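You operate a simulated robot arm through the tools that you are given. There is no shell and no other tool. Be economical: measure what you need, move in short steps, check, and stop when the job is done.

You are at the controls of a simulated two-armed robot. One attempt, no reset.

JOB
Run the yellow hopper's blanks into the white bin, then stop the roller and turn main, pump and tap off.
Fine: bin under the roller's spout and steel slide open before the start, and both stay so; press the green button once; red button once hopper and rails are empty, before the main goes off; the tap is the orange knob. Leave the other knobs, switches and parts there as they are.
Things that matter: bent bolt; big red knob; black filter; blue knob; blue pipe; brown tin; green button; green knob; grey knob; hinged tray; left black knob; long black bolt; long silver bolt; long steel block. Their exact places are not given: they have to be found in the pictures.

The check looks at the end state, three seconds after you hand in, the way a careful person would. Anything else that was tipped, shoved, dropped, spilled or broken makes it a failure.

ROBOT AND FRAMES
Two 7-joint arms with three-finger grippers on one trunk, on a base that drives. Base frame: it is fixed to the floor where the robot stands at the start and does not move with it; the origin is under the middle of the robot, x ahead of it, y to its left, z up; the surface under the hand at the start is at about z = 920. Lengths are in mm, angles in degrees, forces in N, time in s.
The left shoulder is at the start at [30, 124, 1008], the right one opposite. With the tool pointing down near the work surface each hand reaches from about 100 to 780 mm from the robot's upright axis, wherever it stands, measured 20 degrees to its own side. Places, roughly: big red knob [-700, 1100, 1000]; blue knob [-700, 600, 1000]; blue pipe [-1000, -200, 1300]; green button [-700, 800, 1000]; green knob [400, -100, 800]; grey knob [-700, 400, 1000]; hinged tray [-900, 1100, 1300]; left black knob [-600, -200, 1100]; middle black knob [-600, -100, 1100]; orange knob [-700, -100, 800]; red button [-700, 900, 1000]; right black knob [-600, 0, 1100]; round black plunger [500, -200, 1000]; shelf of the thread roller [-600, 600, 500]; spoked wheel [-700, 0, 800]; steel slide [-800, 600, 1200]. Payload 2.2 kg a hand.
The tool frame of a hand sits at the grasp point between the pads (the TCP): z along the fingers, y along the line on which they close. The tips reach 28 mm beyond it. The gripper opens to 102 mm. The gripper's body begins 71 mm behind the TCP.
Orientation is told as [roll, pitch, yaw] about the base's x, y, z axes, in that order, counted from this pose: with the fingers straight down and closing along the base's y, the tool's x points along the base's -x, its y along +y and its z along -z.

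CONTROLS
- The arms move only by the tool move_arm. It takes "left_deltas", "right_deltas" or both (then of equal length, played together; a hand with none holds still); each is a list of rows, each a list of 6 numbers: the shift along the tool's x, y, z in units of 500 mm (1.0 is 500 mm), then the turn, a rotation vector about the tool's x, y, z in units of 60 degrees (1.0 is 60 degrees). In form: [[x, y, z, ax, ay, az], ...]. A call has 1 to 10 rows; each row is the pose to reach, as a shift and turn from the pose commanded when the call began, along the tool's axes at that moment. "left_gripper" and "right_gripper" are, for a hand that has rows, the finger opening in mm, from 0 to 102, set as the call begins (left out, the last holds). A call with a number of a shift or a turn outside -1 to 1 is refused whole. Each row takes 0.2 s and may step no farther than 50 mm and 8.6 degrees from the row before; otherwise, or with a gripper value out of range, the whole call is refused. Where a pose cannot be reached the arm comes as near as it can. A force on the tool above 50 N (or 10 N above the force at the start of the call, whichever is more), or a blocked arm, ends the call early, and 0.2 s more pass. Each finger halts on what it meets, pressing with about 24 N; the grip force reading is that of the motor and also rises with nothing between the fingers. The clock runs only during rows and for 0.2 s after the last one: add rows that repeat a pose to give the fingers time. The reply holds the time, the measured pose of the TCP, the force on the tool along the base axes, the opening and the grip force, in the units named above and with some noise, with the torque about the TCP (base axes, N m) and any sound that the robot's microphone picked up, and new pictures: "show" is both (left out), scene, wrist or none (wrist: the cameras of the hands that moved).
- Cameras (640 x 400 px; columns grow to the right, rows downward): "scene" is now at [11.7, -37.9, 1700]; the picture's right is [-0.68, -0.73, 0.00], its down [-0.68, 0.63, -0.36] and it looks along [0.27, -0.25, -0.93] (base axes); focal length 214 px, centre (320, 200). "left" rides on the left gripper at [72, 38, -86] in its tool frame; the picture's right is [-0.46, 0.89, 0.00], its down [-0.60, -0.32, -0.73] and it looks along [-0.65, -0.34, 0.68] (tool axes); focal length 256 px, centre (320, 200). "right" rides on the right gripper at [69, 44, -86] in its tool frame; the picture's right is [-0.53, 0.85, 0.00], its down [-0.58, -0.36, -0.73] and it looks along [-0.62, -0.39, 0.68] (tool axes); focal length 256 px, centre (320, 200).
- raise_lower(by): slides the trunk up (or, below 0, down) by that many mm; the arms and the scene camera ride with it, the base frame stays. It gives what a move gives, with no picture.
- drive_base(legs): drives the robot by 1 to 6 legs, each [ahead, left, turn to the left] in mm, mm and degrees, along the robot's own axes; the way and the turn of a leg run together, so that a leg with both is an arc; at most 1500 mm and 180 degrees a leg. The arms and the cameras ride along, it lands a little off, and it stops where it bumps. It gives what a move gives, and a new picture of the scene camera.
- head_to(pan, tilt): turns the head with the scene camera to pan (to the left, within 143 degrees either way) and tilt (down, from -29 to 69), counted from straight ahead of the robot. It gives what a move gives, and a new picture of the scene camera.
- point_at(camera, pixels): for up to 12 pixels [column, row] of the newest picture of that camera ("zoom" is the newest enlarged one), the place [x, y, z] in the base frame of the surface seen there, good to about 3 mm. No time passes.
- close_up(camera, box): a new picture of the part [left, top, right, bottom] of that camera's present view, enlarged. No time passes.
- close_job(): hands the job in; it is judged then, once.

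Work in short steps. Measure before you move; look again where a grasp or a placing could have gone wrong, and mend it. You have 80 turns and 260 pictures in all, those below and enlarged ones among them. Open the grippers and draw the arms clear of the work before you hand the job in, unless the task says otherwise.

The tools are called after "Request:" as a command line: name --argument value ..., lists and objects as JSON in quotes. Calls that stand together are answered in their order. move_arm: Moves the arms, as the interface text tells. Its arguments: {"type":"object","properties":{"left_deltas":{"type":"array"},"left_gripper":{"type":"number"},"right_deltas":{"type":"array"},"right_gripper":{"type":"number"},"show":{"type":"string","enum":["both","scene","wrist","none"]}},"required":[]} The other tools are called the same way: raise_lower (by) slides the trunk up or down; drive_base (legs) drives the base; head_to (pan, tilt) turns the head that bears the scene camera; point_at (camera, pixels) gives the place of the surface under pixels of a picture; close_up (camera, box) takes an enlarged picture of a part of a camera's view; close_job () hands the job in.

At the start:

```text
t: 0.0
left_ee_pos: [427.4, 482.3, 1335.8]
left_tcp_rot: [0.0, 0.1, 0.0]
left_force: [-0.4, -0.8, 0.6]
left_ft_torque: [0.0, 0.04, -0.01]
left_gripper_width: 101.9
left_grasp_force: 0.0
right_ee_pos: [417.0, 25.5, 1440.0]
right_tcp_rot: [0.0, 0.1, 0.0]
right_force: [-0.2, -0.4, -0.2]
right_ft_torque: [-0.03, 0.02, 0.01]
right_gripper_width: 102.0
right_grasp_force: 0.0
trunk travel left (down, up): [-250.0, 290.0]
robot x, y, heading: [1.9, -2.6, -0.2]
head pan, tilt: [-42.9, 68.8]
```

scene: 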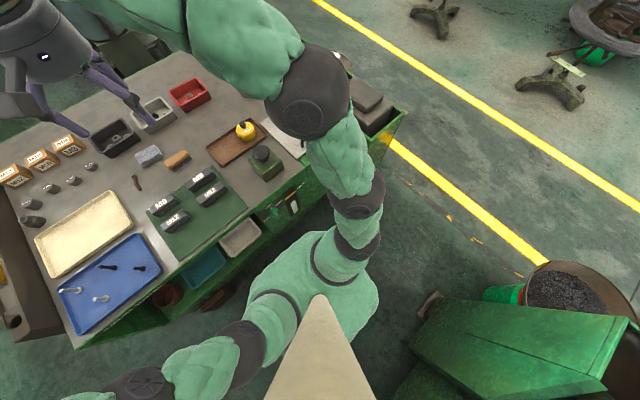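
right: 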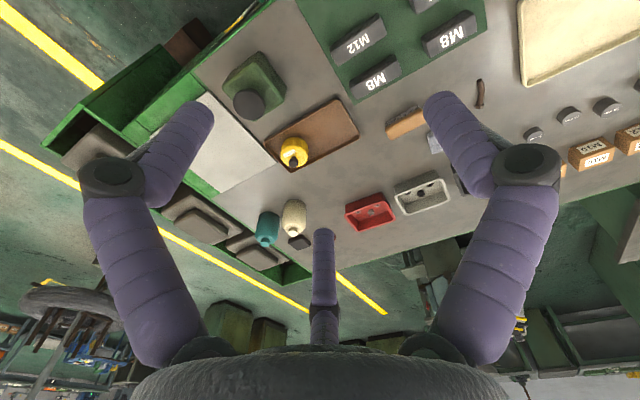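
left: 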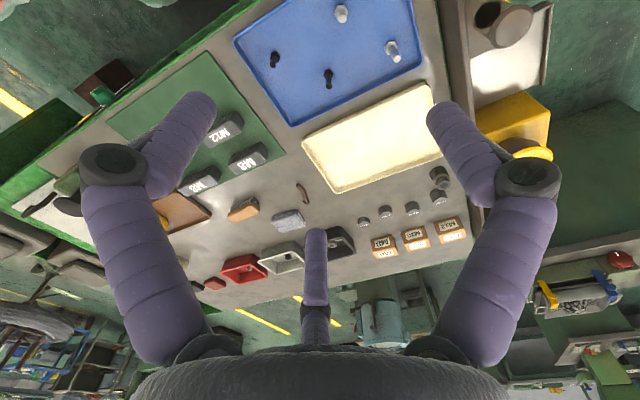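

The pictures show the bench ahead; the roller is behind-left by the given places. I turn the head toward it to look.

Request:
head_to --pan 130 --tilt 30

Request:
head_to --pan -143 --tilt 35

```text
t: 2.6
left_ee_pos: [428.4, 482.7, 1336.0]
left_tcp_rot: [0.0, 0.0, 0.0]
left_force: [-0.4, 0.7, 0.2]
left_ft_torque: [0.0, 0.0, 0.01]
left_gripper_width: 102.1
left_grasp_force: 0.1
right_ee_pos: [417.5, 24.3, 1439.2]
right_tcp_rot: [0.0, 0.0, 0.0]
right_force: [0.4, -1.3, 0.3]
right_ft_torque: [0.04, 0.01, 0.03]
right_gripper_width: 101.9
right_grasp_force: 0.1
trunk travel left (down, up): [-250.0, 290.0]
robot x, y, heading: [0.2, -1.9, -0.2]
head pan, tilt: [130.0, 30.0]
```

scene: 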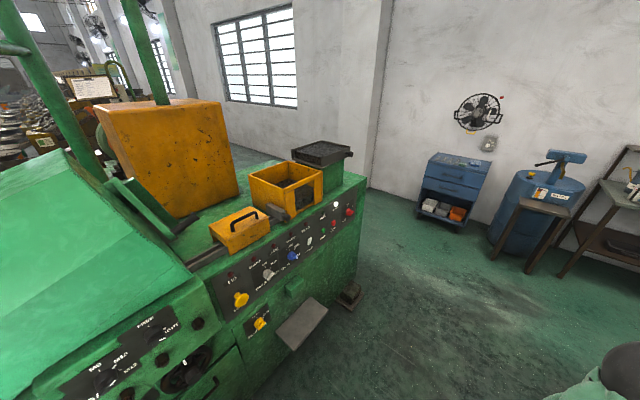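

```text
t: 6.4
left_ee_pos: [427.8, 483.5, 1335.7]
left_tcp_rot: [0.1, 0.0, 0.0]
left_force: [0.1, 0.9, 0.3]
left_ft_torque: [0.04, 0.0, -0.03]
left_gripper_width: 101.9
left_grasp_force: 0.0
right_ee_pos: [416.7, 24.4, 1438.5]
right_tcp_rot: [0.1, 0.0, -0.1]
right_force: [0.2, -0.6, 0.6]
right_ft_torque: [0.04, -0.01, -0.01]
right_gripper_width: 101.9
right_grasp_force: 0.1
trunk travel left (down, up): [-250.0, 290.0]
robot x, y, heading: [1.8, 3.0, -0.1]
head pan, tilt: [-143.0, 35.0]
```

scene: 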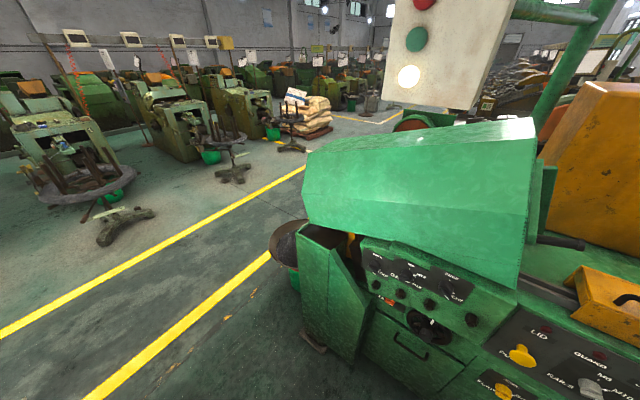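

Roller seen at (280,210) in the first picture with knobs on its front. I look again at it and zoom on the panel.

Request:
head_to --pan 143 --tilt 35

Request:
close_up --camera "scene" --box '[240, 60, 480, 210]'

Request:
close_up --camera "scene" --box '[260, 130, 480, 290]'

Request:
close_up --camera "scene" --box '[60, 200, 380, 400]'

```text
t: 10.3
left_ee_pos: [427.6, 483.9, 1336.5]
left_tcp_rot: [0.0, 0.1, -0.1]
left_force: [-0.1, -0.2, 0.5]
left_ft_torque: [0.03, 0.0, 0.0]
left_gripper_width: 102.1
left_grasp_force: 0.1
right_ee_pos: [417.6, 25.5, 1440.2]
right_tcp_rot: [0.0, -0.1, 0.1]
right_force: [0.8, -0.1, 0.1]
right_ft_torque: [-0.01, 0.02, -0.02]
right_gripper_width: 101.9
right_grasp_force: 0.0
trunk travel left (down, up): [-250.0, 290.0]
robot x, y, heading: [1.0, -3.0, 0.2]
head pan, tilt: [143.0, 35.0]
```

scene: 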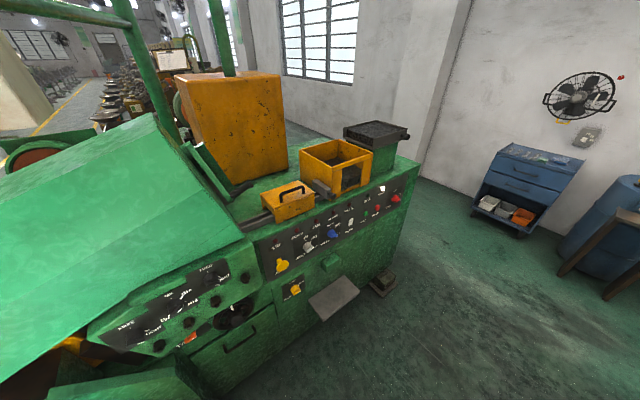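

```text
2.67 times, centred on (360, 135) of scene
```

zoom: 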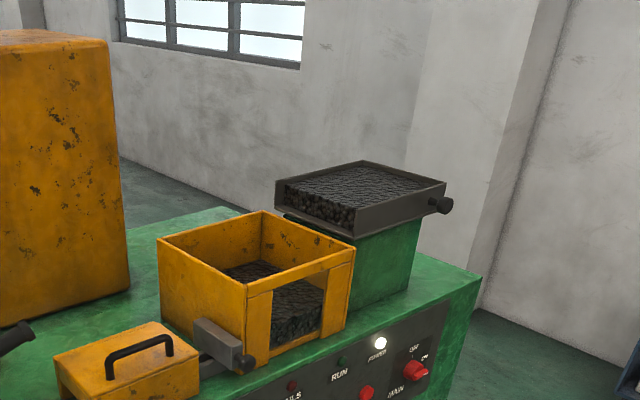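

```text
2.50 times, centred on (370, 210) of scene
```

zoom: 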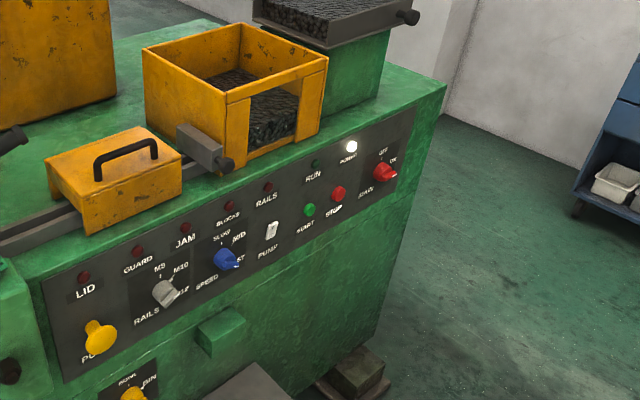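

```text
2.00 times, centred on (220, 300) of scene
```

zoom: 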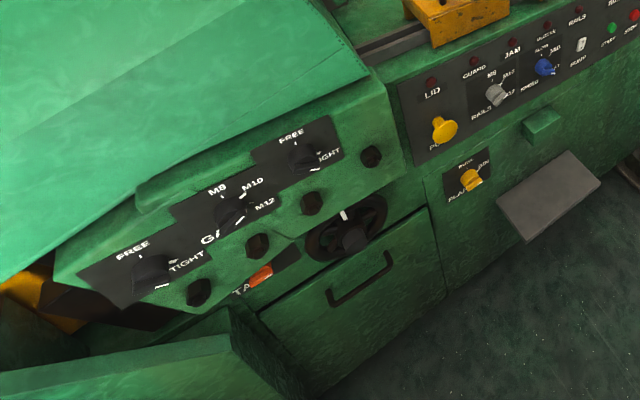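

The panel runs MAIN, STOP, START, PUMP, SPEED...; a blue cart at (510,200) holds bins. I zoom the cart and measure key points.

Request:
close_up --camera "scene" --box '[460, 130, 600, 250]'

Request:
point_at --camera "scene" --pixels '[[488, 203], [503, 210], [523, 215], [395, 199], [377, 209], [364, 214], [349, 223], [333, 234], [333, 262], [336, 298], [326, 188], [358, 172]]'

Request:
close_up --camera "scene" --box '[270, 170, 430, 270]'

```text
3.33 times, centred on (530, 190) of scene
```

zoom: 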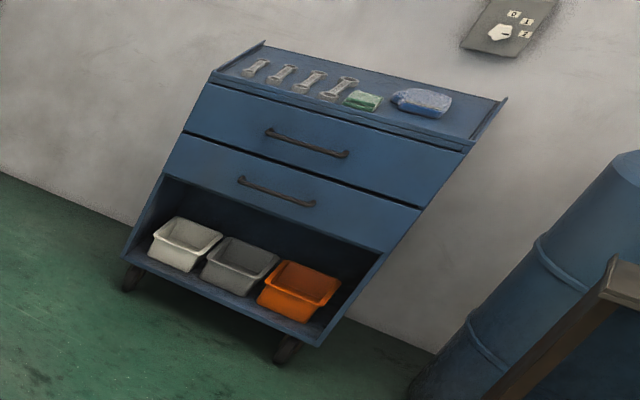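

```text
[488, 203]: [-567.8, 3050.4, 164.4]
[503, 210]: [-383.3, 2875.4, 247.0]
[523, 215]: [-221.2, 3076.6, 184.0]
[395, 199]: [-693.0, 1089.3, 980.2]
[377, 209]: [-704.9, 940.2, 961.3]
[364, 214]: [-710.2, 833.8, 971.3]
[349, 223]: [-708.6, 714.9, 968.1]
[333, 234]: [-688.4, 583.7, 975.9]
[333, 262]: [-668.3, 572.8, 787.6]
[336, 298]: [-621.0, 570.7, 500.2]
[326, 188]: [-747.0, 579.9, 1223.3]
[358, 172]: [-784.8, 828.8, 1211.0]
```

```text
4.00 times, centred on (350, 220) of scene
```

zoom: 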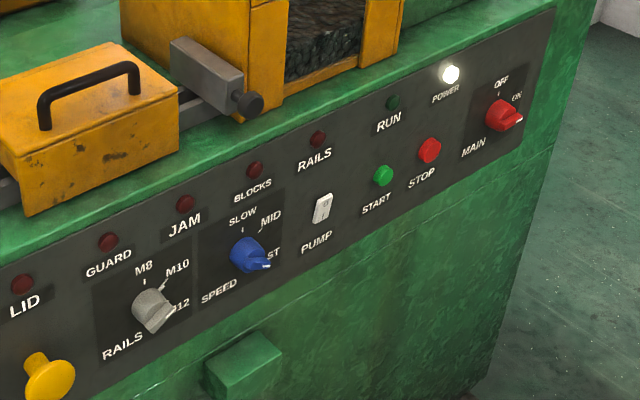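

Candidates for the white bin: the cart (far) or the bench's lower shelf. I look back at the bench.

Request:
head_to --pan -20 --tilt 65

Request:
close_up --camera "scene" --box '[100, 170, 420, 370]'

Request:
head_to --pan 40 --tilt 40

```text
t: 12.8
left_ee_pos: [427.9, 482.7, 1335.0]
left_tcp_rot: [0.1, 0.1, 0.0]
left_force: [0.5, 0.0, 0.4]
left_ft_torque: [-0.03, -0.02, -0.01]
left_gripper_width: 102.1
left_grasp_force: 0.1
right_ee_pos: [417.8, 25.2, 1439.8]
right_tcp_rot: [0.0, 0.0, 0.1]
right_force: [-0.3, 0.4, 0.8]
right_ft_torque: [-0.01, 0.0, 0.0]
right_gripper_width: 102.0
right_grasp_force: 0.2
trunk travel left (down, up): [-250.0, 290.0]
robot x, y, heading: [0.9, 1.4, -0.1]
head pan, tilt: [-20.0, 65.0]
```

scene: 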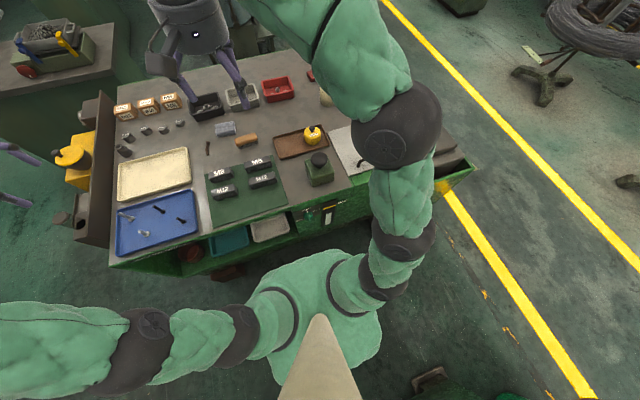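

```text
2.00 times, centred on (260, 270) of scene
```

zoom: 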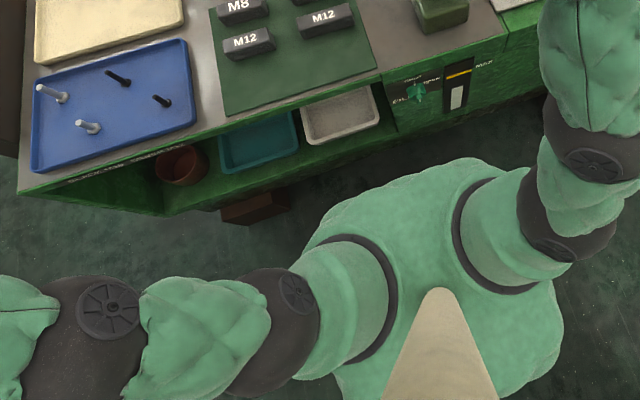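

```text
t: 14.1
left_ee_pos: [427.6, 482.3, 1335.1]
left_tcp_rot: [-0.1, 0.0, 0.0]
left_force: [-0.2, 0.6, -0.2]
left_ft_torque: [0.04, 0.02, -0.04]
left_gripper_width: 102.1
left_grasp_force: 0.0
right_ee_pos: [417.6, 24.6, 1441.2]
right_tcp_rot: [0.0, 0.0, 0.0]
right_force: [-0.1, 0.1, 0.0]
right_ft_torque: [-0.01, 0.02, 0.04]
right_gripper_width: 102.2
right_grasp_force: 0.2
trunk travel left (down, up): [-250.0, 290.0]
robot x, y, heading: [-2.6, 0.4, -0.1]
head pan, tilt: [40.0, 40.0]
```

scene: 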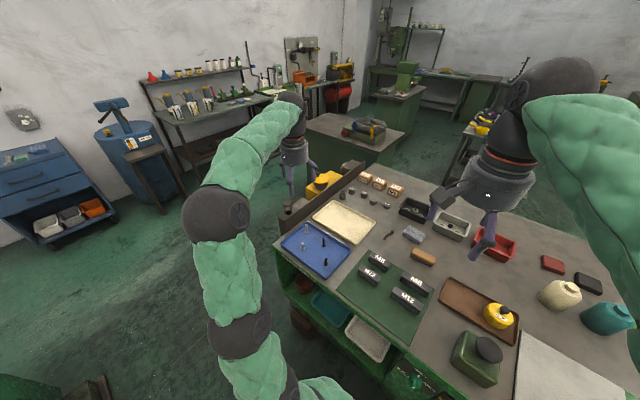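

A white bin sits next to a teal bin on the bench's lower shelf at zoom (340,110). I point the head down there and measure it.

Request:
head_to --pan 15 --tilt 60

Request:
close_up --camera "scene" --box '[270, 130, 510, 280]'

```text
t: 15.0
left_ee_pos: [428.1, 482.7, 1336.5]
left_tcp_rot: [0.1, 0.0, 0.0]
left_force: [-0.5, -0.4, 0.5]
left_ft_torque: [0.01, 0.01, 0.0]
left_gripper_width: 102.1
left_grasp_force: 0.0
right_ee_pos: [417.6, 24.5, 1439.8]
right_tcp_rot: [0.0, 0.1, 0.0]
right_force: [-0.7, 0.5, -0.5]
right_ft_torque: [0.0, 0.0, -0.02]
right_gripper_width: 102.0
right_grasp_force: 0.1
trunk travel left (down, up): [-250.0, 290.0]
robot x, y, heading: [2.9, 1.7, 0.1]
head pan, tilt: [15.0, 60.0]
```

scene: 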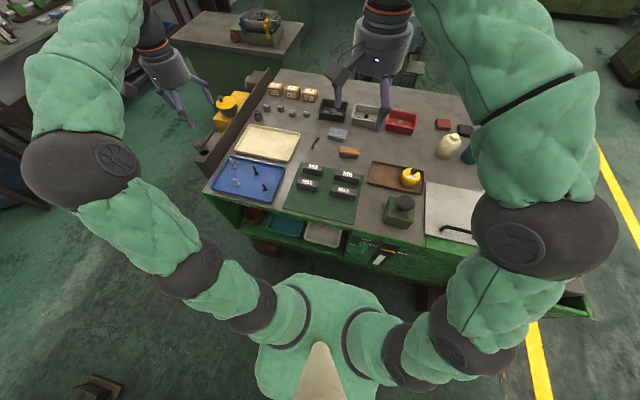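

```text
2.67 times, centred on (390, 205) of scene
```

zoom: 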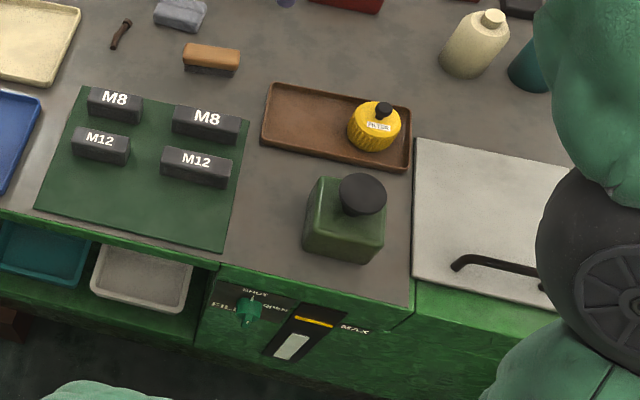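

White bin rim at zoom (145,275). I measure its corners, floor and the bench edge.

Request:
point_at --camera "zoom" --pixels '[[95, 280], [190, 303], [193, 270], [110, 250], [145, 275], [140, 302], [100, 240], [10, 210], [40, 255], [100, 320], [300, 220], [240, 310]]'

Request:
close_up --camera "scene" --box '[230, 190, 350, 265]'

```text
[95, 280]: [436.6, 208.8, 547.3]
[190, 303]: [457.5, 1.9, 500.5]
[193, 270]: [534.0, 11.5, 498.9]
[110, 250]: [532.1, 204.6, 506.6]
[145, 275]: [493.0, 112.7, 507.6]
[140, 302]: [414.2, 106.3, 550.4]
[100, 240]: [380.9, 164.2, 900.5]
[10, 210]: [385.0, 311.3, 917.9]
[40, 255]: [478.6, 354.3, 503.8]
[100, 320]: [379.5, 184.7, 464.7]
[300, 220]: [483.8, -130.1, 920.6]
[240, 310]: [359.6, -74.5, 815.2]
```

```text
5.33 times, centred on (290, 228) of scene
```

zoom: 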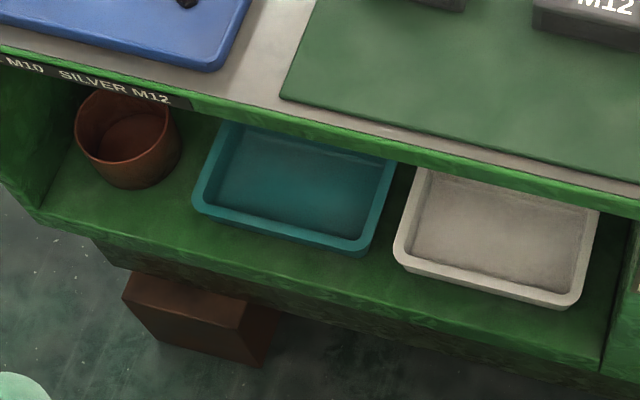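

Bin spans y≈5–207, front x≈415, rim z≈550, shelf ≈465. Before backing up for room I check the floor and machine behind.

Request:
head_to --pan -143 --tilt 60

Request:
head_to --pan 143 --tilt 55

Request:
point_at --camera "scene" --pixels '[[150, 370], [200, 330], [250, 300], [350, 250], [300, 280], [100, 300]]'

```text
t: 17.4
left_ee_pos: [428.5, 482.9, 1335.6]
left_tcp_rot: [-0.1, 0.1, -0.1]
left_force: [0.4, -0.7, -0.7]
left_ft_torque: [0.02, -0.05, -0.03]
left_gripper_width: 102.1
left_grasp_force: 0.1
right_ee_pos: [417.5, 24.1, 1439.5]
right_tcp_rot: [0.0, -0.1, 0.1]
right_force: [0.6, -0.5, 0.1]
right_ft_torque: [0.02, -0.03, -0.01]
right_gripper_width: 102.0
right_grasp_force: 0.0
trunk travel left (down, up): [-250.0, 290.0]
robot x, y, heading: [-0.8, 1.4, -0.2]
head pan, tilt: [-143.0, 60.0]
```

scene: 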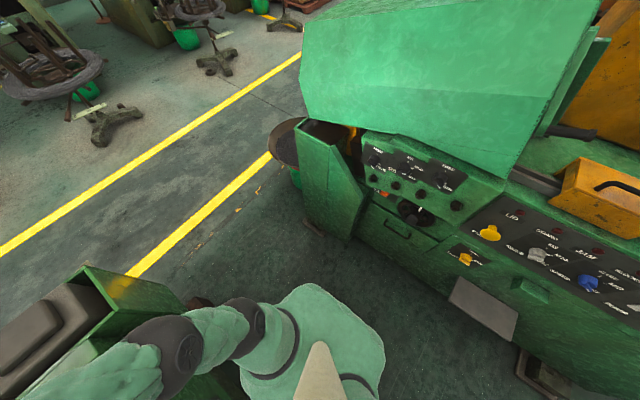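

```text
t: 21.4
left_ee_pos: [427.7, 482.9, 1335.6]
left_tcp_rot: [0.0, 0.0, -0.1]
left_force: [-0.7, 1.2, -0.2]
left_ft_torque: [0.03, 0.02, 0.01]
left_gripper_width: 101.8
left_grasp_force: 0.0
right_ee_pos: [416.9, 24.7, 1440.3]
right_tcp_rot: [0.0, 0.1, 0.0]
right_force: [-0.2, 0.2, 0.3]
right_ft_torque: [0.01, 0.0, -0.02]
right_gripper_width: 102.2
right_grasp_force: 0.0
trunk travel left (down, up): [-250.0, 290.0]
robot x, y, heading: [0.5, -1.8, -0.0]
head pan, tilt: [143.0, 55.0]
```

scene: 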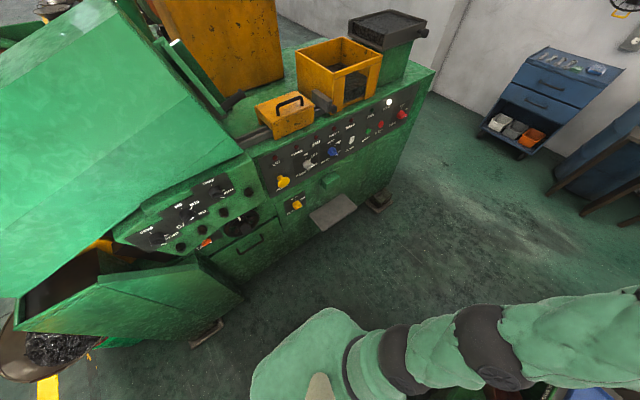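

```text
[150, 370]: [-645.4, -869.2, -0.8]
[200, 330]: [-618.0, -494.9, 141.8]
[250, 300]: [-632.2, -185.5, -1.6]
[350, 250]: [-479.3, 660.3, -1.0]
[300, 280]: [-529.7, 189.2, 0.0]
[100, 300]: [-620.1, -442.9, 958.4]
```

Floor behind is clear to x≈-530. I back up 200 and left 100, and lower the trunk afterwards.

Request:
drive_base --legs '[[-200, 105, 0]]'

Request:
head_to --pan 0 --tilt 55

Request:
close_up --camera "scene" --box '[220, 130, 460, 280]'

```text
t: 23.1
left_ee_pos: [229.4, 589.5, 1336.3]
left_tcp_rot: [0.0, 0.0, -0.3]
left_force: [0.1, 0.1, -0.3]
left_ft_torque: [-0.03, -0.02, -0.01]
left_gripper_width: 102.0
left_grasp_force: 0.1
right_ee_pos: [216.8, 130.5, 1439.9]
right_tcp_rot: [0.0, 0.0, -0.3]
right_force: [-0.8, -0.1, 0.1]
right_ft_torque: [-0.04, 0.0, -0.01]
right_gripper_width: 101.8
right_grasp_force: 0.0
trunk travel left (down, up): [-250.0, 290.0]
robot x, y, heading: [-199.1, 110.5, 0.0]
head pan, tilt: [143.0, 55.0]
```

scene: 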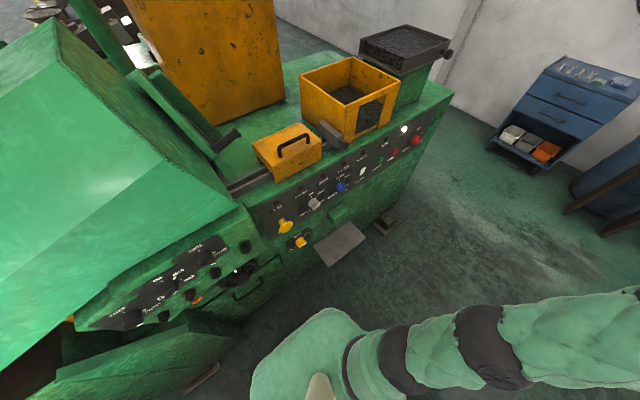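

```text
t: 25.4
left_ee_pos: [230.4, 587.4, 1336.5]
left_tcp_rot: [0.1, 0.1, -0.3]
left_force: [0.4, 0.1, -0.1]
left_ft_torque: [-0.02, -0.01, 0.02]
left_gripper_width: 101.9
left_grasp_force: 0.1
right_ee_pos: [217.9, 129.7, 1441.1]
right_tcp_rot: [0.0, -0.1, -0.3]
right_force: [0.1, -0.5, 0.5]
right_ft_torque: [0.04, 0.02, -0.03]
right_gripper_width: 102.0
right_grasp_force: 0.1
trunk travel left (down, up): [-250.0, 290.0]
robot x, y, heading: [-199.9, 114.8, -0.3]
head pan, tilt: [0.0, 55.0]
```

scene: 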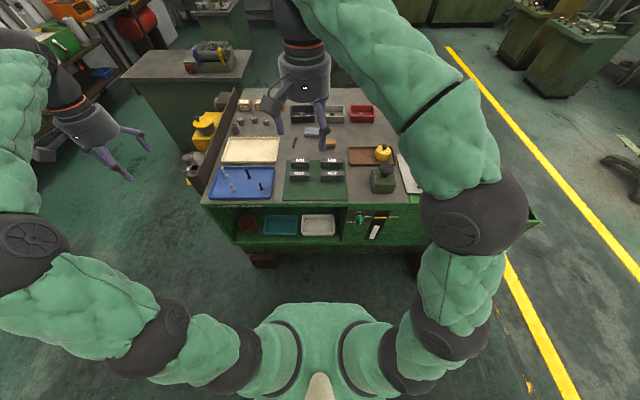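

```text
2.67 times, centred on (340, 205) of scene
```

zoom: 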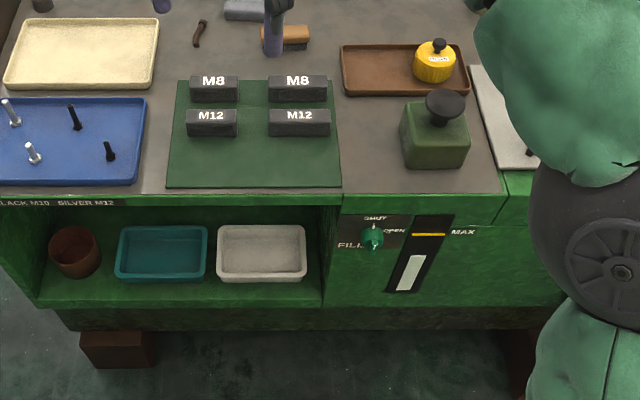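

Now the white bin is fully visible at zoom (262,253). I measure rim corners, floor, shelf, divider and teal edges.

Request:
point_at --camera "zoom" --pixels '[[219, 275], [304, 276], [302, 229], [220, 229], [262, 250], [262, 268], [265, 292], [205, 272], [323, 270], [312, 280], [262, 222], [262, 200]]'

Request:
close_up --camera "scene" --box '[290, 205, 350, 242]'

```text
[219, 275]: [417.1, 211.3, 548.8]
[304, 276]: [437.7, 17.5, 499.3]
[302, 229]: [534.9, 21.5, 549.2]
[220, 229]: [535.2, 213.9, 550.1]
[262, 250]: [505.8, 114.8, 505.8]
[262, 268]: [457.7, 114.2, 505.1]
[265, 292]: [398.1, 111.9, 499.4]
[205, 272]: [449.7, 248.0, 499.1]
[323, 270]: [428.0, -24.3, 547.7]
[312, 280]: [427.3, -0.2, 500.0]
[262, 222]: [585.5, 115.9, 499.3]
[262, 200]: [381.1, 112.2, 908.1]
```

```text
10.67 times, centred on (320, 224) of scene
```

zoom: 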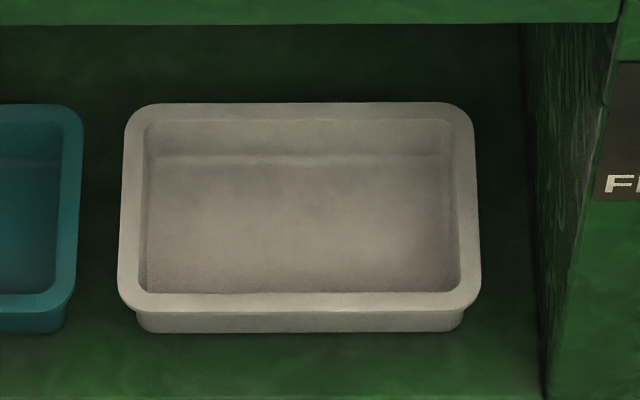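

Bin: x 412–540, y 14–217, rim 550, shelf 500, with 20 mm to the teal bin and 34 mm to the divider. I'll hook its front wall from inside with a tilted left hand and drag it forward a bit before gripping the side walls with both hands; first lower the trunk.

Request:
raise_lower --by -250

Request:
move_arm --left_deltas '[[0, -0.064, 0.05, 0, -0.075, 0], [0, -0.128, 0.1, 0, -0.15, 0], [0, -0.192, 0.15, 0, -0.225, 0], [0, -0.256, 0.2, 0, -0.3, 0], [0, -0.32, 0.25, 0, -0.375, 0], [0, -0.384, 0.3, 0, -0.45, 0], [0, -0.448, 0.35, 0, -0.525, 0], [0, -0.512, 0.4, 0, -0.6, 0], [0, -0.576, 0.45, 0, -0.675, 0], [0, -0.64, 0.5, 0, -0.75, 0]]' --right_deltas '[[0, -0.05, 0, 0, 0, 0], [0, -0.1, 0, 0, 0, 0], [0, -0.15, 0, 0, 0, 0], [0, -0.2, 0, 0, 0, 0], [0, -0.25, 0, 0, 0, 0], [0, -0.3, 0, 0, 0, 0], [0, -0.35, 0, 0, 0, 0], [0, -0.4, 0, 0, 0, 0], [0, -0.45, 0, 0, 0, 0], [0, -0.5, 0, 0, 0, 0]]'

```text
t: 27.9
left_ee_pos: [229.9, 589.4, 1086.0]
left_tcp_rot: [0.1, 0.0, -0.3]
left_force: [-0.2, -0.4, -0.1]
left_ft_torque: [0.01, -0.03, -0.05]
left_gripper_width: 102.1
left_grasp_force: 0.1
right_ee_pos: [217.6, 130.0, 1190.7]
right_tcp_rot: [0.0, 0.1, -0.3]
right_force: [-0.3, -0.5, -0.8]
right_ft_torque: [-0.01, 0.03, 0.0]
right_gripper_width: 102.1
right_grasp_force: 0.1
trunk travel left (down, up): [0.0, 540.0]
robot x, y, heading: [-197.8, 108.6, -0.5]
head pan, tilt: [0.0, 55.0]
```

```text
t: 30.1
left_ee_pos: [227.9, 265.2, 837.2]
left_tcp_rot: [-0.1, -45.2, -0.1]
left_force: [0.0, 0.0, 0.4]
left_ft_torque: [-0.01, 0.0, -0.01]
left_gripper_width: 101.9
left_grasp_force: 0.0
right_ee_pos: [217.7, -120.2, 1189.7]
right_tcp_rot: [0.0, 0.0, -0.2]
right_force: [-0.2, -0.6, 0.4]
right_ft_torque: [-0.04, 0.03, -0.03]
right_gripper_width: 101.7
right_grasp_force: 0.0
trunk travel left (down, up): [0.0, 540.0]
robot x, y, heading: [-196.4, 107.7, -0.3]
head pan, tilt: [0.0, 55.0]
```

scene: 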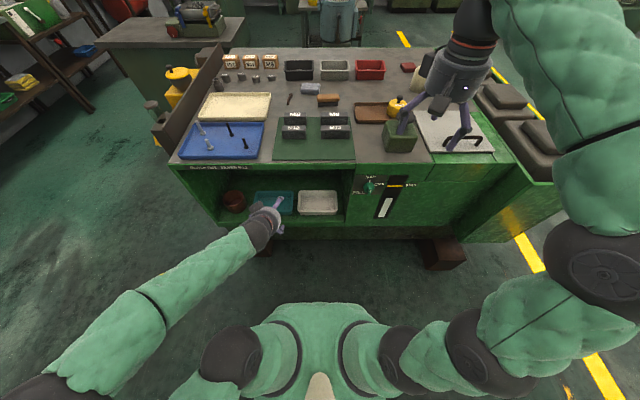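
right: 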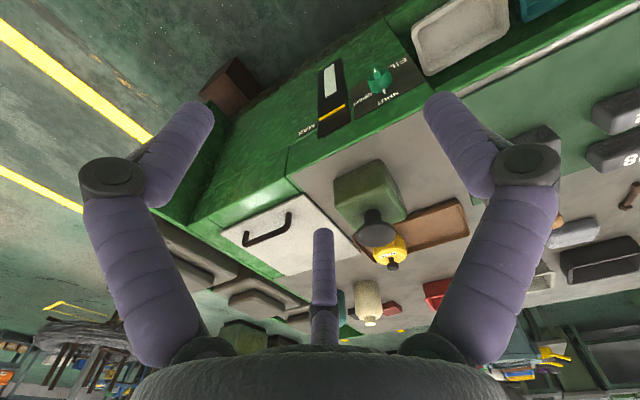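
left: 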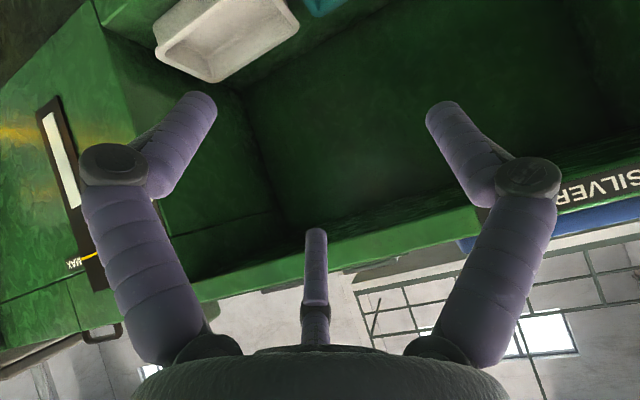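

Hand is tilted and in front of the bin. I move to above the bin's front and dip the fingers inside behind its front wall.

Request:
move_arm --left_deltas '[[0.008, -0.043, 0.071, 0, 0.036, 0], [0.016, -0.086, 0.143, 0, 0.072, 0], [0.024, -0.129, 0.214, 0, 0.107, 0], [0.033, -0.171, 0.286, 0, 0.143, 0], [0.041, -0.214, 0.357, 0, 0.179, 0], [0.049, -0.257, 0.429, 0, 0.215, 0], [0.057, -0.3, 0.5, 0, 0.25, 0]]' --left_gripper 60

Request:
close_up --camera "scene" --box '[230, 160, 390, 260]'

```text
t: 31.7
left_ee_pos: [386.1, 118.2, 637.4]
left_tcp_rot: [0.0, -30.0, -0.3]
left_force: [0.7, -0.6, 0.3]
left_ft_torque: [0.01, 0.01, -0.02]
left_gripper_width: 59.7
left_grasp_force: 0.1
right_ee_pos: [218.9, -119.8, 1188.9]
right_tcp_rot: [0.0, 0.1, -0.4]
right_force: [0.1, -1.1, 0.1]
right_ft_torque: [0.03, 0.03, 0.01]
right_gripper_width: 101.9
right_grasp_force: 0.0
trunk travel left (down, up): [0.0, 540.0]
robot x, y, heading: [-197.2, 105.2, -0.1]
head pan, tilt: [0.0, 55.0]
```

scene: 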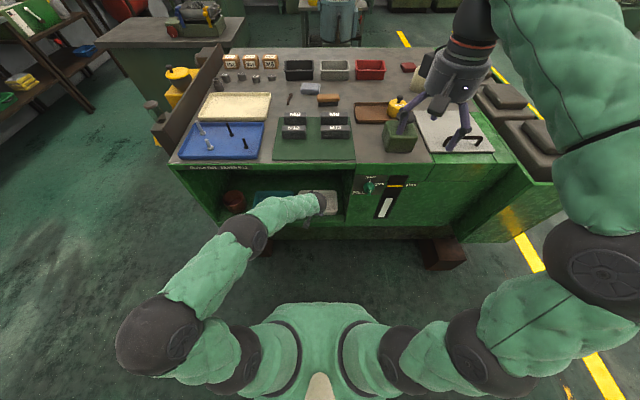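
left: 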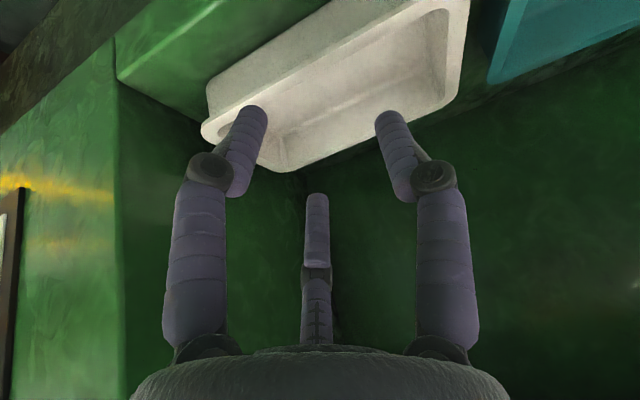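

```text
4.00 times, centred on (310, 210) of scene
```

zoom: 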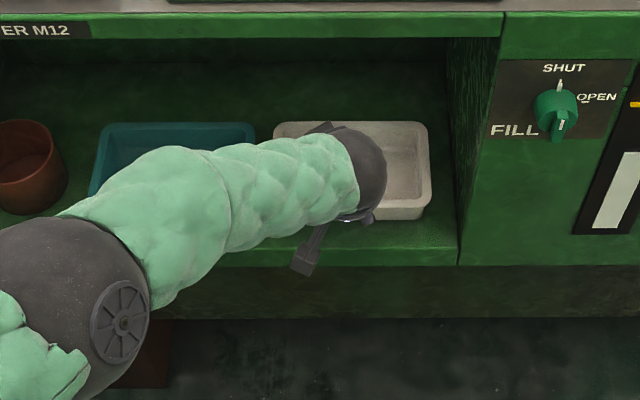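

Fingers are right above the bin. Dip in.

Request:
move_arm --left_deltas '[[-0.005, -0.003, 0.079, 0, 0, 0], [-0.01, -0.006, 0.158, 0, 0, 0], [-0.015, -0.008, 0.237, 0, 0, 0]]'

```text
t: 32.5
left_ee_pos: [453.2, 115.9, 540.7]
left_tcp_rot: [-0.1, -30.3, -0.3]
left_force: [3.8, -2.2, 6.5]
left_ft_torque: [0.01, 0.03, -0.14]
left_gripper_width: 60.6
left_grasp_force: 0.5
right_ee_pos: [216.7, -119.7, 1189.9]
right_tcp_rot: [0.0, -0.1, -0.3]
right_force: [0.3, -0.1, 0.4]
right_ft_torque: [-0.03, 0.01, 0.0]
right_gripper_width: 102.0
right_grasp_force: 0.1
trunk travel left (down, up): [0.0, 540.0]
robot x, y, heading: [-198.9, 107.4, -0.4]
head pan, tilt: [0.0, 55.0]
```

scene: 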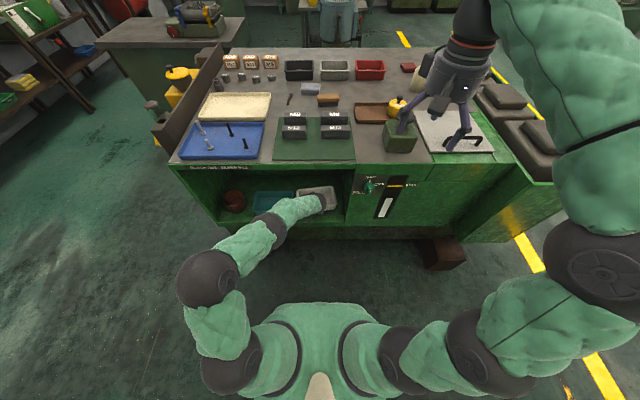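
left: 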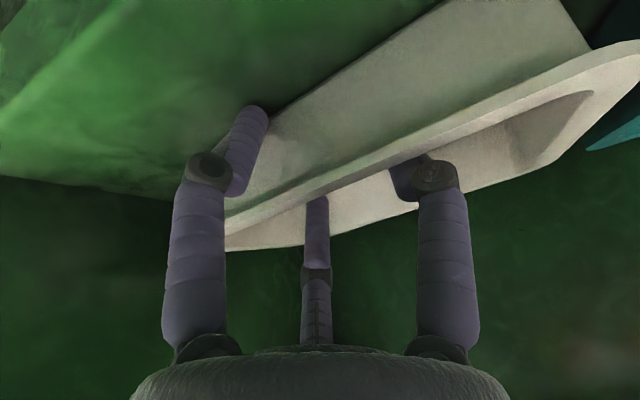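

Contact of about 6 N, and the left picture suggests one finger may not be inside. I zoom before going on.

Request:
close_up --camera "scene" --box '[260, 170, 380, 245]'

Request:
close_up --camera "left" --box '[160, 40, 640, 340]'

Request:
point_at --camera "left" --pixels '[[300, 200], [400, 140], [500, 95], [600, 60], [300, 160], [400, 60], [290, 190], [350, 225], [450, 200], [570, 125], [230, 240], [200, 80]]'

```text
5.33 times, centred on (320, 208) of scene
```

zoom: 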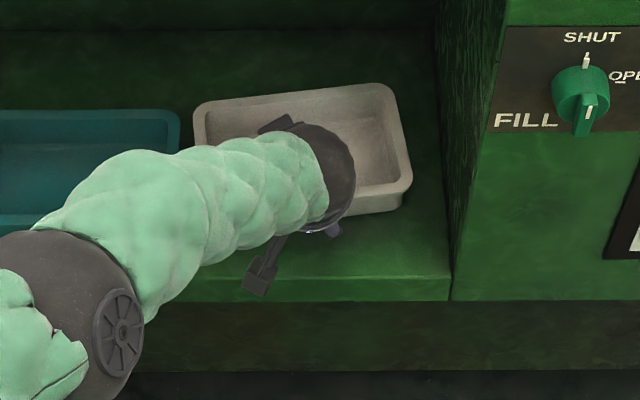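

```text
1.33 times, centred on (400, 190) of left
```

zoom: 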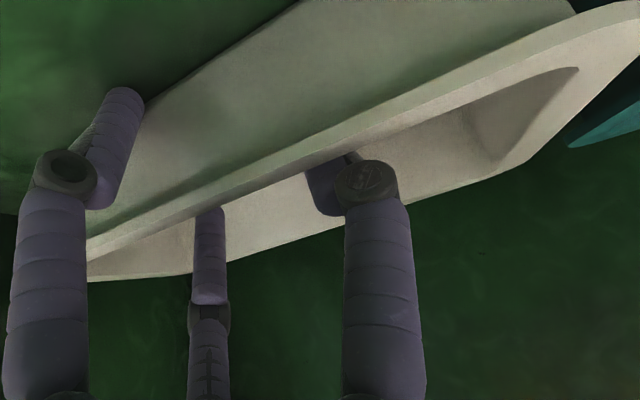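

```text
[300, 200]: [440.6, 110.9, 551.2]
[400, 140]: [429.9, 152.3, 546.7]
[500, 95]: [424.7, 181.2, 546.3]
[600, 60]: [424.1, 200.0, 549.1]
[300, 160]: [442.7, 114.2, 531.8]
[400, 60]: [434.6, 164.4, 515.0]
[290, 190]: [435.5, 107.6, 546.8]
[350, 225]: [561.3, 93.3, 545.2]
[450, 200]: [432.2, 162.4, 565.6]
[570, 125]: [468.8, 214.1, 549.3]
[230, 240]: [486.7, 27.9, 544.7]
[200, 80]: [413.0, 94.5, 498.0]
```

The bin has been yawed ~10°: one finger went outside. I check where the fingers really are by measuring their pixels.

Request:
point_at --camera "left" --pixels '[[258, 112], [245, 150], [210, 168], [195, 280], [405, 185], [435, 172], [445, 280], [317, 205], [317, 250], [315, 320], [320, 380]]'

```text
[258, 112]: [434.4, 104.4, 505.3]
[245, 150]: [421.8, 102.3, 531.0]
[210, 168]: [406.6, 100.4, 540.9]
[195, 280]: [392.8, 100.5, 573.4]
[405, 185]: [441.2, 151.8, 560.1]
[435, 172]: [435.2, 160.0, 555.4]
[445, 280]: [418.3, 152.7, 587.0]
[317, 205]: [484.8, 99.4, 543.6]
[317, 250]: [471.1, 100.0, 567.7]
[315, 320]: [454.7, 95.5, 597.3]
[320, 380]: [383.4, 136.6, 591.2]
```

The hand really has three fingers: measured A outside the wall, B and C inside. I back straight out along the fingers, then watch the hand close to learn its geometry.

Request:
move_arm --left_deltas '[[0, 0, -0.08, 0, 0, 0], [0, 0, -0.16, 0, 0, 0], [0, 0, -0.24, 0, 0, 0], [0.05, 0, -0.29, 0, 0, 0]]' --show "wrist"

Request:
move_arm --left_deltas '[[0, 0, 0, 0, 0, 0], [0, 0, 0, 0, 0, 0], [0, 0, 0, 0, 0, 0]]' --left_gripper 20 --show "both"

Request:
point_at --camera "left" --pixels '[[285, 115], [350, 115], [316, 180], [316, 250]]'

```text
t: 33.5
left_ee_pos: [357.7, 113.8, 654.8]
left_tcp_rot: [0.0, -30.2, -0.3]
left_force: [-0.9, 0.1, -0.1]
left_ft_torque: [-0.01, -0.01, -0.01]
left_gripper_width: 60.1
left_grasp_force: 0.0
right_ee_pos: [216.4, -119.6, 1189.4]
right_tcp_rot: [0.0, 0.1, -0.3]
right_force: [0.5, 0.4, 0.4]
right_ft_torque: [0.0, 0.01, 0.02]
right_gripper_width: 101.9
right_grasp_force: 0.0
trunk travel left (down, up): [0.0, 540.0]
robot x, y, heading: [-199.8, 107.7, -0.5]
head pan, tilt: [0.0, 55.0]
```

left: 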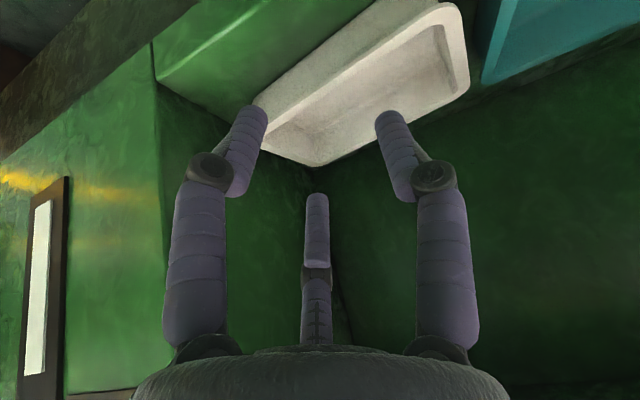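

```text
t: 34.3
left_ee_pos: [358.0, 112.6, 653.8]
left_tcp_rot: [0.1, -30.0, -0.2]
left_force: [-0.4, 0.2, 0.6]
left_ft_torque: [0.0, 0.0, 0.01]
left_gripper_width: 19.8
left_grasp_force: 0.1
right_ee_pos: [216.8, -119.9, 1190.0]
right_tcp_rot: [-0.1, -0.1, -0.4]
right_force: [0.5, -0.3, -0.5]
right_ft_torque: [-0.04, 0.0, 0.05]
right_gripper_width: 102.0
right_grasp_force: 0.0
trunk travel left (down, up): [0.0, 540.0]
robot x, y, heading: [-201.0, 105.8, -0.4]
head pan, tilt: [0.0, 55.0]
```

scene: 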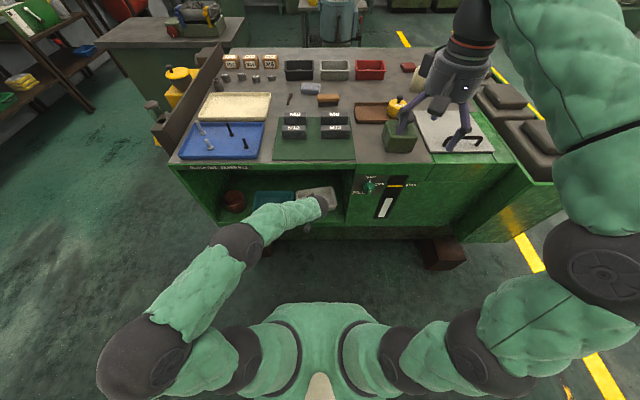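
left: 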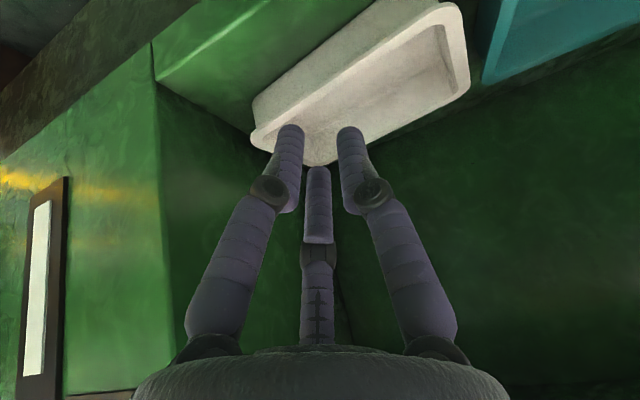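

```text
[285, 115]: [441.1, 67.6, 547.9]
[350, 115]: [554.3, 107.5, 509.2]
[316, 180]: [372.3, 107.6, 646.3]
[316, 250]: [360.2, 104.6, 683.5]
```

It's a centric three-finger hand: C opposite the camera, A and B on the camera's side. So I align the camera's direction with the front wall's normal (turn −37.6° about the tool axis, matching the bin's 10° yaw), and stop above to check.

Request:
move_arm --left_deltas '[[-0.006, 0.001, 0.007, 0, 0, -0.125], [-0.012, 0.002, 0.014, 0, 0, -0.25], [-0.018, 0.003, 0.021, 0, 0, -0.375], [-0.025, 0.004, 0.028, 0, 0, -0.5], [-0.031, 0.005, 0.034, 0, 0, -0.627]]' --left_gripper 60 --show "wrist"

```text
t: 35.5
left_ee_pos: [379.3, 115.7, 647.0]
left_tcp_rot: [-19.5, -23.3, 41.5]
left_force: [0.5, 0.2, -0.8]
left_ft_torque: [-0.03, -0.01, 0.0]
left_gripper_width: 60.1
left_grasp_force: 0.0
right_ee_pos: [217.0, -119.4, 1189.5]
right_tcp_rot: [0.0, 0.0, -0.3]
right_force: [-0.1, 0.0, -0.5]
right_ft_torque: [0.01, 0.02, 0.0]
right_gripper_width: 101.9
right_grasp_force: 0.1
trunk travel left (down, up): [0.0, 540.0]
robot x, y, heading: [-201.8, 108.2, -0.3]
head pan, tilt: [0.0, 55.0]
```

left: 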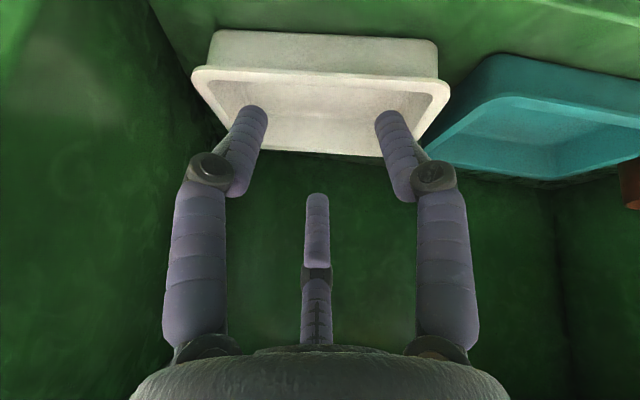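

The view is now square to the bin. Measure its rim for an exact descent.

Request:
point_at --camera "left" --pixels '[[200, 75], [320, 74], [440, 90], [320, 82], [318, 45], [318, 155], [400, 145], [460, 130], [318, 110]]'

```text
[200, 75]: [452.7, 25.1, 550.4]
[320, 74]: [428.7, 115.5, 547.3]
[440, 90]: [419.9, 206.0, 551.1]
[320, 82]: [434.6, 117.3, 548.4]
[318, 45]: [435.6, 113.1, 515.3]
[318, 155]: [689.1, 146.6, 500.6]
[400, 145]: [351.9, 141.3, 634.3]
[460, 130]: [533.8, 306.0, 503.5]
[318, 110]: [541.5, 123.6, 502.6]
```

Front rim outer edge at x≈430 for y=115, yaw 10°. Descend to straddle it (A,B outside, C inside).

Request:
move_arm --left_deltas '[[0.004, 0.003, 0.08, 0, 0, 0], [0.008, 0.006, 0.16, 0, 0, 0], [0.011, 0.0085, 0.232, 0, 0, 0]]' --show "both"

```text
t: 36.3
left_ee_pos: [430.3, 114.8, 542.4]
left_tcp_rot: [-19.4, -23.4, 41.3]
left_force: [1.2, -0.3, -0.6]
left_ft_torque: [-0.01, 0.04, 0.0]
left_gripper_width: 60.1
left_grasp_force: 0.1
right_ee_pos: [217.5, -119.1, 1188.6]
right_tcp_rot: [0.0, 0.0, -0.3]
right_force: [0.7, -0.8, 0.1]
right_ft_torque: [0.0, -0.04, 0.01]
right_gripper_width: 102.0
right_grasp_force: 0.1
trunk travel left (down, up): [0.0, 540.0]
robot x, y, heading: [-197.6, 107.6, -0.3]
head pan, tilt: [0.0, 55.0]
```

scene: 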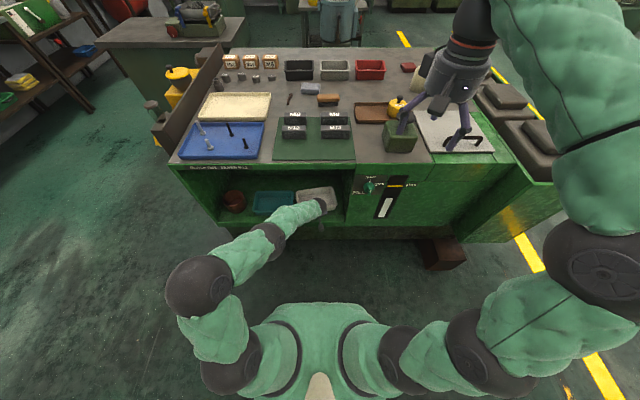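
left: 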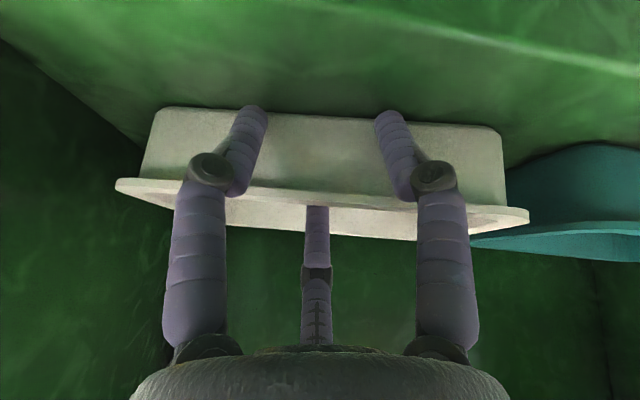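

Straddled exactly: A and B in front, C inside. Close.

Request:
move_arm --left_deltas '[[0, 0, 0, 0, 0, 0], [0, 0, 0, 0, 0, 0], [0, 0, 0, 0, 0, 0], [0, 0, 0, 0, 0, 0]]' --left_gripper 0 --show "wrist"

```text
t: 37.3
left_ee_pos: [430.4, 115.3, 541.8]
left_tcp_rot: [-19.5, -23.2, 41.4]
left_force: [0.0, 0.4, -0.8]
left_ft_torque: [0.11, 0.09, -0.03]
left_gripper_width: 8.9
left_grasp_force: 23.9
right_ee_pos: [216.7, -119.9, 1189.4]
right_tcp_rot: [0.0, 0.0, -0.4]
right_force: [0.7, 0.3, -0.2]
right_ft_torque: [0.01, -0.01, -0.04]
right_gripper_width: 101.9
right_grasp_force: 0.0
trunk travel left (down, up): [0.0, 540.0]
robot x, y, heading: [-199.7, 108.9, -0.5]
head pan, tilt: [0.0, 55.0]
```

left: 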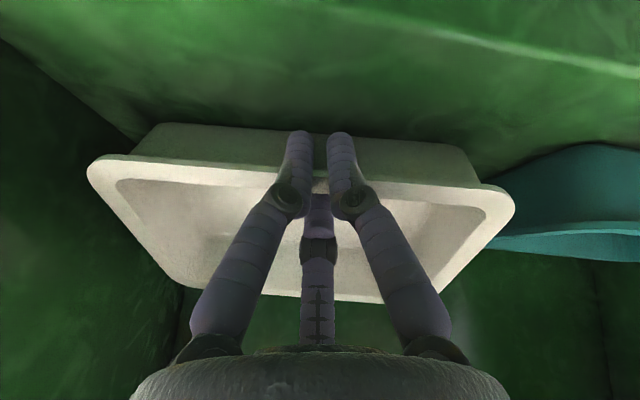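

Gripped (8.9 mm, 24 N); the bin has swung to lie along the fingers. I lift 15 mm and draw it out 220 mm.

Request:
move_arm --left_deltas '[[-0.012, -0.009, -0.026, 0, 0, 0], [0.038, 0.029, -0.064, 0, 0, 0], [0.087, 0.067, -0.102, 0, 0, 0], [0.137, 0.105, -0.14, 0, 0, 0], [0.186, 0.143, -0.178, 0, 0, 0], [0.236, 0.182, -0.216, 0, 0, 0], [0.286, 0.22, -0.254, 0, 0, 0]]'

Request:
close_up --camera "scene" --box '[220, 160, 400, 280]'

```text
t: 38.9
left_ee_pos: [210.7, 117.4, 564.0]
left_tcp_rot: [-19.5, -23.4, 41.4]
left_force: [-0.5, -0.6, -2.0]
left_ft_torque: [0.01, 0.13, -0.01]
left_gripper_width: 9.1
left_grasp_force: 23.1
right_ee_pos: [216.5, -120.0, 1189.6]
right_tcp_rot: [0.0, 0.0, -0.2]
right_force: [-0.4, 0.3, 0.1]
right_ft_torque: [-0.01, -0.01, 0.01]
right_gripper_width: 101.9
right_grasp_force: 0.0
trunk travel left (down, up): [0.0, 540.0]
robot x, y, heading: [-199.7, 106.8, -0.3]
head pan, tilt: [0.0, 55.0]
```

scene: 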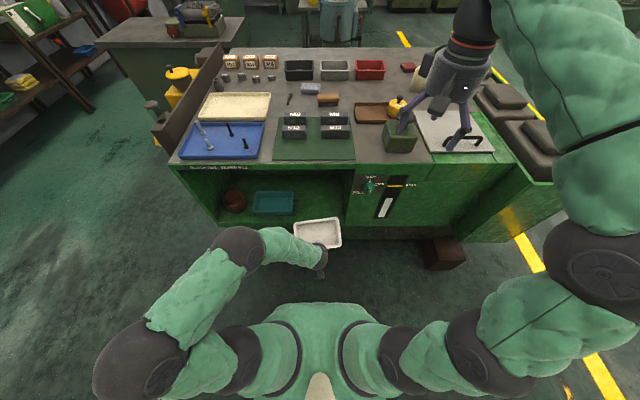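
left: 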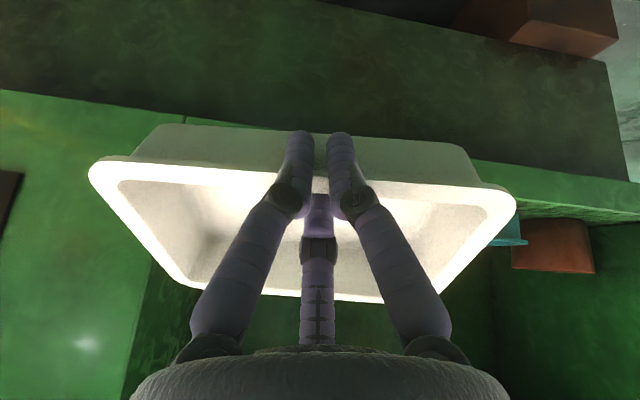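

```text
3.33 times, centred on (310, 220) of scene
```

zoom: 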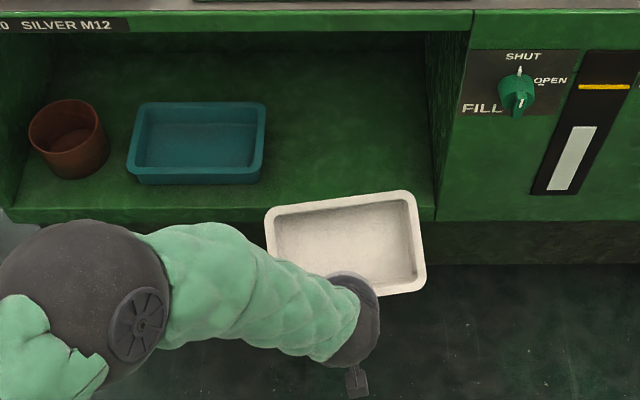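

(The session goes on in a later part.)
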